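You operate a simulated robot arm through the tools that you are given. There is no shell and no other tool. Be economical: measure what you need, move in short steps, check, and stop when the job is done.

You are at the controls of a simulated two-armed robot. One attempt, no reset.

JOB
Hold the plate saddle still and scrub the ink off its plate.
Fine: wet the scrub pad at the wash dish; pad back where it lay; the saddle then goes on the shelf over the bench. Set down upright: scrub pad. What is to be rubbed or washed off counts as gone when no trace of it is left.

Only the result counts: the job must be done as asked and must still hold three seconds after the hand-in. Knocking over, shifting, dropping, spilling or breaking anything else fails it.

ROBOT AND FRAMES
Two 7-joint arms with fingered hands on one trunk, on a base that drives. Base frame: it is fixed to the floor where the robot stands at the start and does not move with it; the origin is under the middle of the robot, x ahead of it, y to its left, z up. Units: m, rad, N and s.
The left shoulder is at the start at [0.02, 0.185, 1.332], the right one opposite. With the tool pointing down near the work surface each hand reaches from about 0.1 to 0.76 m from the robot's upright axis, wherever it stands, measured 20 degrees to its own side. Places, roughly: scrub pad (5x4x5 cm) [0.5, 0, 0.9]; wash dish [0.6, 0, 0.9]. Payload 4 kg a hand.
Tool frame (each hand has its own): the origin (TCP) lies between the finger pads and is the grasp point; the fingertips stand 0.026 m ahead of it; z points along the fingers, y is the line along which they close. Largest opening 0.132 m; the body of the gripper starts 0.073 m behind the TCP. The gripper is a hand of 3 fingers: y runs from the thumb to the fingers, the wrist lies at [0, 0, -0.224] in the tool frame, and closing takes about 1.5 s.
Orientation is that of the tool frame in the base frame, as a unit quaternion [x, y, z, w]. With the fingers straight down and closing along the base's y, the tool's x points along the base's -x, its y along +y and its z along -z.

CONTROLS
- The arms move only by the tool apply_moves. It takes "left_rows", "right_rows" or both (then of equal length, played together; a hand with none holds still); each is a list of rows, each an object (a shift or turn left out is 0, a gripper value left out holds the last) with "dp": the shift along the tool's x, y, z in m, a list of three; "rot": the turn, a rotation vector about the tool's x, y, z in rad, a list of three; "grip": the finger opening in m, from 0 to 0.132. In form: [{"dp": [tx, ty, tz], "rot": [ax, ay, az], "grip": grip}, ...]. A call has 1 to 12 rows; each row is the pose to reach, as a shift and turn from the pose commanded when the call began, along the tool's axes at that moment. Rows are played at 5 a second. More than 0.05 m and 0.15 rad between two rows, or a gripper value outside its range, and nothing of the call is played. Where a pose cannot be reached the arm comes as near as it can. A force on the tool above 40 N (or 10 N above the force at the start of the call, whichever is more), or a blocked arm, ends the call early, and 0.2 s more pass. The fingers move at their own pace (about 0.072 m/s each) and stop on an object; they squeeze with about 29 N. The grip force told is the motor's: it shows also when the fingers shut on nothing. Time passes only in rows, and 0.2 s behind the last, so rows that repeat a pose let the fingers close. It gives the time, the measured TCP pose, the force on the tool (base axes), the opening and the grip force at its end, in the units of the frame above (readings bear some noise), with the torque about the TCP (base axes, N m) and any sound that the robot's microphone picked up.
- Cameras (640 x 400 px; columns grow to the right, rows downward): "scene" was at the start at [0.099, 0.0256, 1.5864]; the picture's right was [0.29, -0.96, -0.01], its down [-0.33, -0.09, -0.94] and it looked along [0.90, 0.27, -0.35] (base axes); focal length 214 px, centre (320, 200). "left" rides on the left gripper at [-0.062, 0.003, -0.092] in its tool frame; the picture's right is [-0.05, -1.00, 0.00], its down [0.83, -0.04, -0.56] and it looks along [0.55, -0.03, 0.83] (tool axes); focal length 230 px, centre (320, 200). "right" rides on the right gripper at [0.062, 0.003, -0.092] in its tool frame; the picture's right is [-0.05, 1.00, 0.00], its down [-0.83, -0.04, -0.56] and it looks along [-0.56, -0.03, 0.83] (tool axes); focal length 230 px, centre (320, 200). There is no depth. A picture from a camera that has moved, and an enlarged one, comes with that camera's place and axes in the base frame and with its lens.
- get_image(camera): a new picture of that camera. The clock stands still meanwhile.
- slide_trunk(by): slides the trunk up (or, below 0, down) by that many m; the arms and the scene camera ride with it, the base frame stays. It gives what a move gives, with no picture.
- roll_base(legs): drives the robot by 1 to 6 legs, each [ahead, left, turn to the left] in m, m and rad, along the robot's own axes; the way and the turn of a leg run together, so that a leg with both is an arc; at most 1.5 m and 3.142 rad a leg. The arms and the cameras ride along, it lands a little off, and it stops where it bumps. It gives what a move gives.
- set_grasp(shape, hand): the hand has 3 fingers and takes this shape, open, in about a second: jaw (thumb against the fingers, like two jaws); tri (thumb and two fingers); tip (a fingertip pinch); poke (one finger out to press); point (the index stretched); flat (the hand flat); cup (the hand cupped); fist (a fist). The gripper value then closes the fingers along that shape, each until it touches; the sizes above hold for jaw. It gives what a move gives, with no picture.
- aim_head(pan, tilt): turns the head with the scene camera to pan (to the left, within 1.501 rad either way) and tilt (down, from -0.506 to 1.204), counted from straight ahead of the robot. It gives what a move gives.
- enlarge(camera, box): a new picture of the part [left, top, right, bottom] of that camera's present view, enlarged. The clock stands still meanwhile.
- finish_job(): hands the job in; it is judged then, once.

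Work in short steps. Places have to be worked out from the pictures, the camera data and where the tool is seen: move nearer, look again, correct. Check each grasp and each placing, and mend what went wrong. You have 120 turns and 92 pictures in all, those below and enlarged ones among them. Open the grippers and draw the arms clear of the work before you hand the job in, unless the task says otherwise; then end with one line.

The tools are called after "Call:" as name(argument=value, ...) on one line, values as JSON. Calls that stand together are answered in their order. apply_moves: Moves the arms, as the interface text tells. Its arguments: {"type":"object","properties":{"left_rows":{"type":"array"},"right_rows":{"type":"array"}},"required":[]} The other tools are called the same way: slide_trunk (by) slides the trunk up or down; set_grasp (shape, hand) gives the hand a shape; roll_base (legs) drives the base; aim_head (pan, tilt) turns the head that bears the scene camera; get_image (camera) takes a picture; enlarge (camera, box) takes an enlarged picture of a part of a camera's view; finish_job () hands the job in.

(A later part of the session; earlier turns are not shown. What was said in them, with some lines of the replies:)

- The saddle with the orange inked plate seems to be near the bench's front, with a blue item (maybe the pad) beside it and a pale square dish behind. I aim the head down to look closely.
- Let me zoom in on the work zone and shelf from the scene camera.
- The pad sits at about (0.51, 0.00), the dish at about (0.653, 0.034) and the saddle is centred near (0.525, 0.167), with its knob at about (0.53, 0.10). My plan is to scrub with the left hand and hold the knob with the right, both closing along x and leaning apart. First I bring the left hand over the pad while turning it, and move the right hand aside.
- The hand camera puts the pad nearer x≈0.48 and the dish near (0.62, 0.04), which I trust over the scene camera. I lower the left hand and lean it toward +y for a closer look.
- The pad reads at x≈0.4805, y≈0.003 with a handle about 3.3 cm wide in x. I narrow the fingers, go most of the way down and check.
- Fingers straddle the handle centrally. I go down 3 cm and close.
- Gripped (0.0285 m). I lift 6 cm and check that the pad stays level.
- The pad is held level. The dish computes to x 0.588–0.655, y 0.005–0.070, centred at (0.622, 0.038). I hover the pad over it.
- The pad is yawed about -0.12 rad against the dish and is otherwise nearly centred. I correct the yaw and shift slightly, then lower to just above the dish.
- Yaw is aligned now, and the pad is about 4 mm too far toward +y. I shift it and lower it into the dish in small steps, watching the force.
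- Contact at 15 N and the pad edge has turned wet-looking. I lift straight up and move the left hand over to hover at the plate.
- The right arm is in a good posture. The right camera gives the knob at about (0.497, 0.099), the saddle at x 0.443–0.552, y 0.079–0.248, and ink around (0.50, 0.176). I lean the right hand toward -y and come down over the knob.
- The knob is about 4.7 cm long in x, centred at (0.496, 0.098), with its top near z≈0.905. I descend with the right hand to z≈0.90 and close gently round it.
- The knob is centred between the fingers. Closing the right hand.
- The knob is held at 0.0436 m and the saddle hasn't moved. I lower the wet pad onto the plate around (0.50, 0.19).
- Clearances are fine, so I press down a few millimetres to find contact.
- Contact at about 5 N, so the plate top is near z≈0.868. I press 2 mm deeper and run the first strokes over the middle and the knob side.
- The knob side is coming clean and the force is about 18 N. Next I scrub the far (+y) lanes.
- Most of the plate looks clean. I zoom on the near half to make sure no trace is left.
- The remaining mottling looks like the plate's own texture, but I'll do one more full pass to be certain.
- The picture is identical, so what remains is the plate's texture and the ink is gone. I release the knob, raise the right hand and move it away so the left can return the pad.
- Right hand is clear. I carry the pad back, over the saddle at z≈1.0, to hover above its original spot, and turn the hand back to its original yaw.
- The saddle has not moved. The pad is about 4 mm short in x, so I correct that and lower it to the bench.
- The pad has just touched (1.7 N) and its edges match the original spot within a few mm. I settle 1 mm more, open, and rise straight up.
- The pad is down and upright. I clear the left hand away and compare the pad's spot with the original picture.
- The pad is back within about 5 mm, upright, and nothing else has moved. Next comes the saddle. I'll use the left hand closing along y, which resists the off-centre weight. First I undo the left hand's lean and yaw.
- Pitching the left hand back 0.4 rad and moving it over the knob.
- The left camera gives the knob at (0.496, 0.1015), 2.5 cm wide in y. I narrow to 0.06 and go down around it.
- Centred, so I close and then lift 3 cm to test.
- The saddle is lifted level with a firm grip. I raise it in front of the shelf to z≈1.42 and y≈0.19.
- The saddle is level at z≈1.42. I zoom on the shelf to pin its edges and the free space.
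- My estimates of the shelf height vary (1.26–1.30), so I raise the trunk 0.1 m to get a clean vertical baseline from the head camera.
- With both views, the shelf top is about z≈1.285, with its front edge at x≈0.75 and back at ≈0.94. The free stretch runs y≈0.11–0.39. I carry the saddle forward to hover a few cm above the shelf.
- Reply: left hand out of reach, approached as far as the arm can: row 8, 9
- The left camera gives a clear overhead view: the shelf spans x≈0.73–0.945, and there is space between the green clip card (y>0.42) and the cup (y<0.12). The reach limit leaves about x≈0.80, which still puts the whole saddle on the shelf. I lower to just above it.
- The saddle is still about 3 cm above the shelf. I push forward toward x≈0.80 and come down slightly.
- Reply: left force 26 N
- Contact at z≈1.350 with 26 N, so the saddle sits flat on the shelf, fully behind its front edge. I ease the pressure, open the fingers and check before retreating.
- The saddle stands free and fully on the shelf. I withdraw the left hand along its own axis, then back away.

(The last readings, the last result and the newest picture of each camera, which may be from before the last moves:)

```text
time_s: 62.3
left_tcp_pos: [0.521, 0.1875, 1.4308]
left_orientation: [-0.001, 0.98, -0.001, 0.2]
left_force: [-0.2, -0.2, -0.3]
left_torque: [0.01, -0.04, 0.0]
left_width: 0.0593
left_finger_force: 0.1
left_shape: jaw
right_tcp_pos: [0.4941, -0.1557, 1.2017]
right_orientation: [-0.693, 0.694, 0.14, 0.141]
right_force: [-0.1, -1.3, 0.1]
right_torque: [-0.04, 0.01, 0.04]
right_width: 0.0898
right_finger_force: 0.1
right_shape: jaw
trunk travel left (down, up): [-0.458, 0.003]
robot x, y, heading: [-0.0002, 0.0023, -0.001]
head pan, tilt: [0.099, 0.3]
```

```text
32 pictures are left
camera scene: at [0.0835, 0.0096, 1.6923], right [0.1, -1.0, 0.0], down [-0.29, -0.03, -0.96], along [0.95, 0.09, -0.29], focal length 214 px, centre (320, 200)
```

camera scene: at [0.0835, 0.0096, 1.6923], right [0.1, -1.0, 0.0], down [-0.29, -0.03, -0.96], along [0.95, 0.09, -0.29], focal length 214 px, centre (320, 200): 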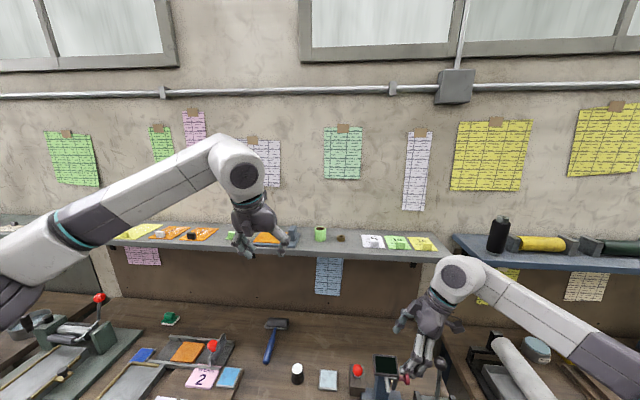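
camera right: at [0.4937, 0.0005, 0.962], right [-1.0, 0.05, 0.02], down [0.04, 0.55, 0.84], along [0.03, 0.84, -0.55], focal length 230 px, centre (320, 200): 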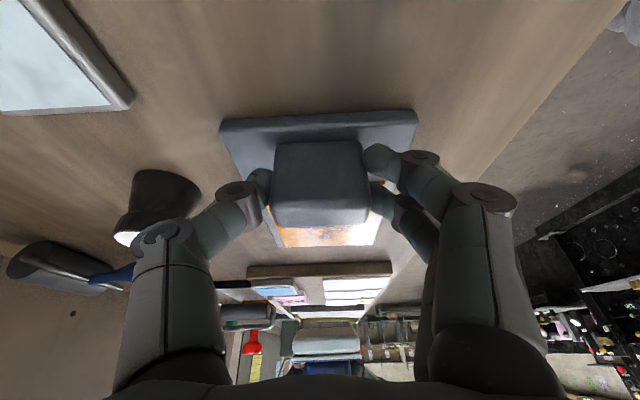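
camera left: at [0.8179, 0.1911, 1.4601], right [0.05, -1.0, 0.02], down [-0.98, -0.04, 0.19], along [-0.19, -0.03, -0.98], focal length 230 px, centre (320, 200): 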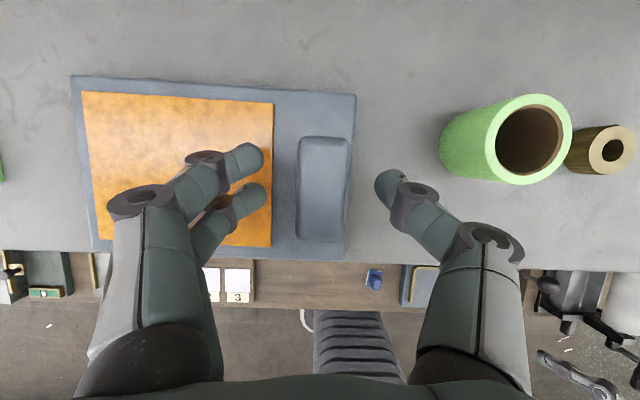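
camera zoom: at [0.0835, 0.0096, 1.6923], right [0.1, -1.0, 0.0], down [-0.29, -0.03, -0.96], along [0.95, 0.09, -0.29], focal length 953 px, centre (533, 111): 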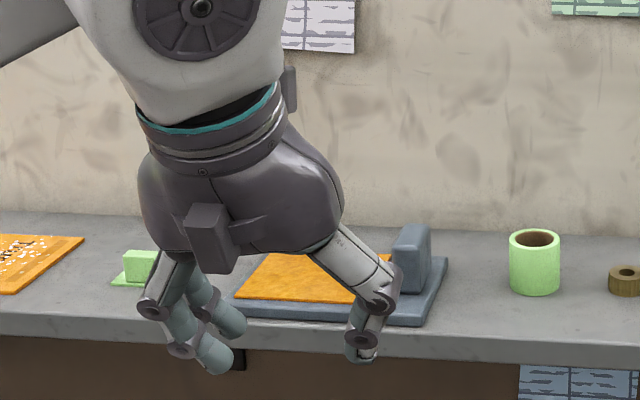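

I move the left hand aside and make a final check of the shelf and the bench.

Call:
apply_moves(left_rows=[{"dp": [0, 0.045, -0.01]}, {"dp": [0, 0.09, -0.02]}, {"dp": [0, 0.135, -0.03]}, {"dp": [0, 0.17, -0.04]}, {"dp": [0, 0.17, -0.04]}])

Call:
enlarge(camera="scene", box=[200, 175, 344, 265])

Call:
aim_head(pan=0.0, tilt=0.9)

Call:
get_image(camera="scene")

```text
time_s: 63.5
left_tcp_pos: [0.5091, 0.3577, 1.4652]
left_orientation: [-0.001, 0.98, 0.001, 0.199]
left_force: [0.2, 0.0, -1.0]
left_torque: [-0.02, 0.01, 0.0]
left_width: 0.0595
left_finger_force: 0.2
left_shape: jaw
right_tcp_pos: [0.4953, -0.1568, 1.2019]
right_orientation: [0.693, -0.693, -0.141, -0.141]
right_force: [0.3, 0.2, 0.2]
right_torque: [0.0, 0.0, -0.03]
right_width: 0.0899
right_finger_force: 0.1
right_shape: jaw
trunk travel left (down, up): [-0.458, 0.003]
robot x, y, heading: [0.0003, -0.0023, 0.005]
head pan, tilt: [0.099, 0.3]
```

```text
4.44 times, centred on (272, 220) of scene
camera zoom: at [0.0853, 0.0084, 1.6922], right [0.1, -0.99, 0.0], down [-0.29, -0.03, -0.96], along [0.95, 0.09, -0.3], focal length 953 px, centre (533, 111)
```

zoom: 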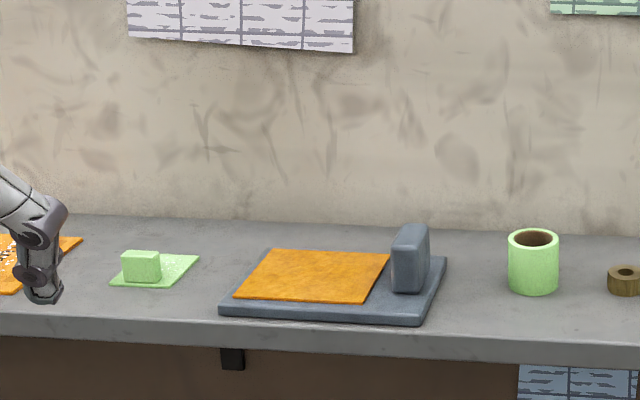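

```text
time_s: 64.5
left_tcp_pos: [0.5098, 0.3567, 1.4646]
left_orientation: [0.0, 0.98, 0.0, 0.2]
left_force: [0.2, -0.3, -1.0]
left_torque: [0.02, -0.01, 0.02]
left_width: 0.0596
left_finger_force: 0.1
left_shape: jaw
right_tcp_pos: [0.4949, -0.1581, 1.2017]
right_orientation: [0.693, -0.692, -0.142, -0.141]
right_force: [-0.5, -1.8, 0.3]
right_torque: [0.0, 0.02, 0.0]
right_width: 0.0897
right_finger_force: 0.0
right_shape: jaw
trunk travel left (down, up): [-0.458, 0.003]
robot x, y, heading: [-0.0014, 0.0021, 0.003]
head pan, tilt: [0.0, 0.901]
```

```text
30 pictures are left
camera scene: at [0.0681, -0.0009, 1.64], right [0.0, -1.0, 0.0], down [-0.78, 0.0, -0.62], along [0.62, 0.0, -0.78], focal length 214 px, centre (320, 200)
```

scene: 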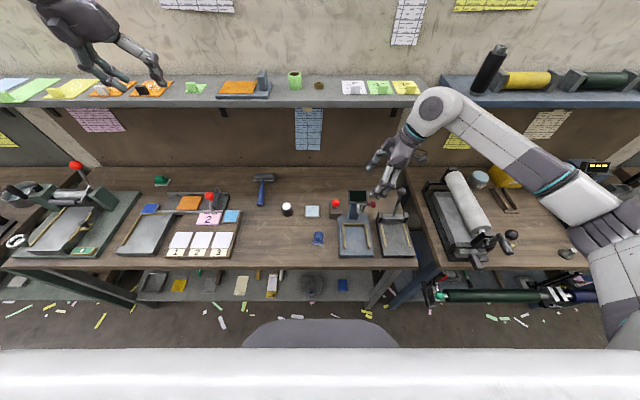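

The saddle rests fully on the shelf with a clean plate. The pad stands upright at its spot, everything else is undisturbed, and both hands are open and clear. Handing in.

Call:
finish_job()

```text
The job is handed in.
```

The job is handed in: the plate is scrubbed clean with no ink left. The wet pad is back upright within about 5 mm of where it lay, and the saddle sits on the shelf about 1 cm behind its front edge.
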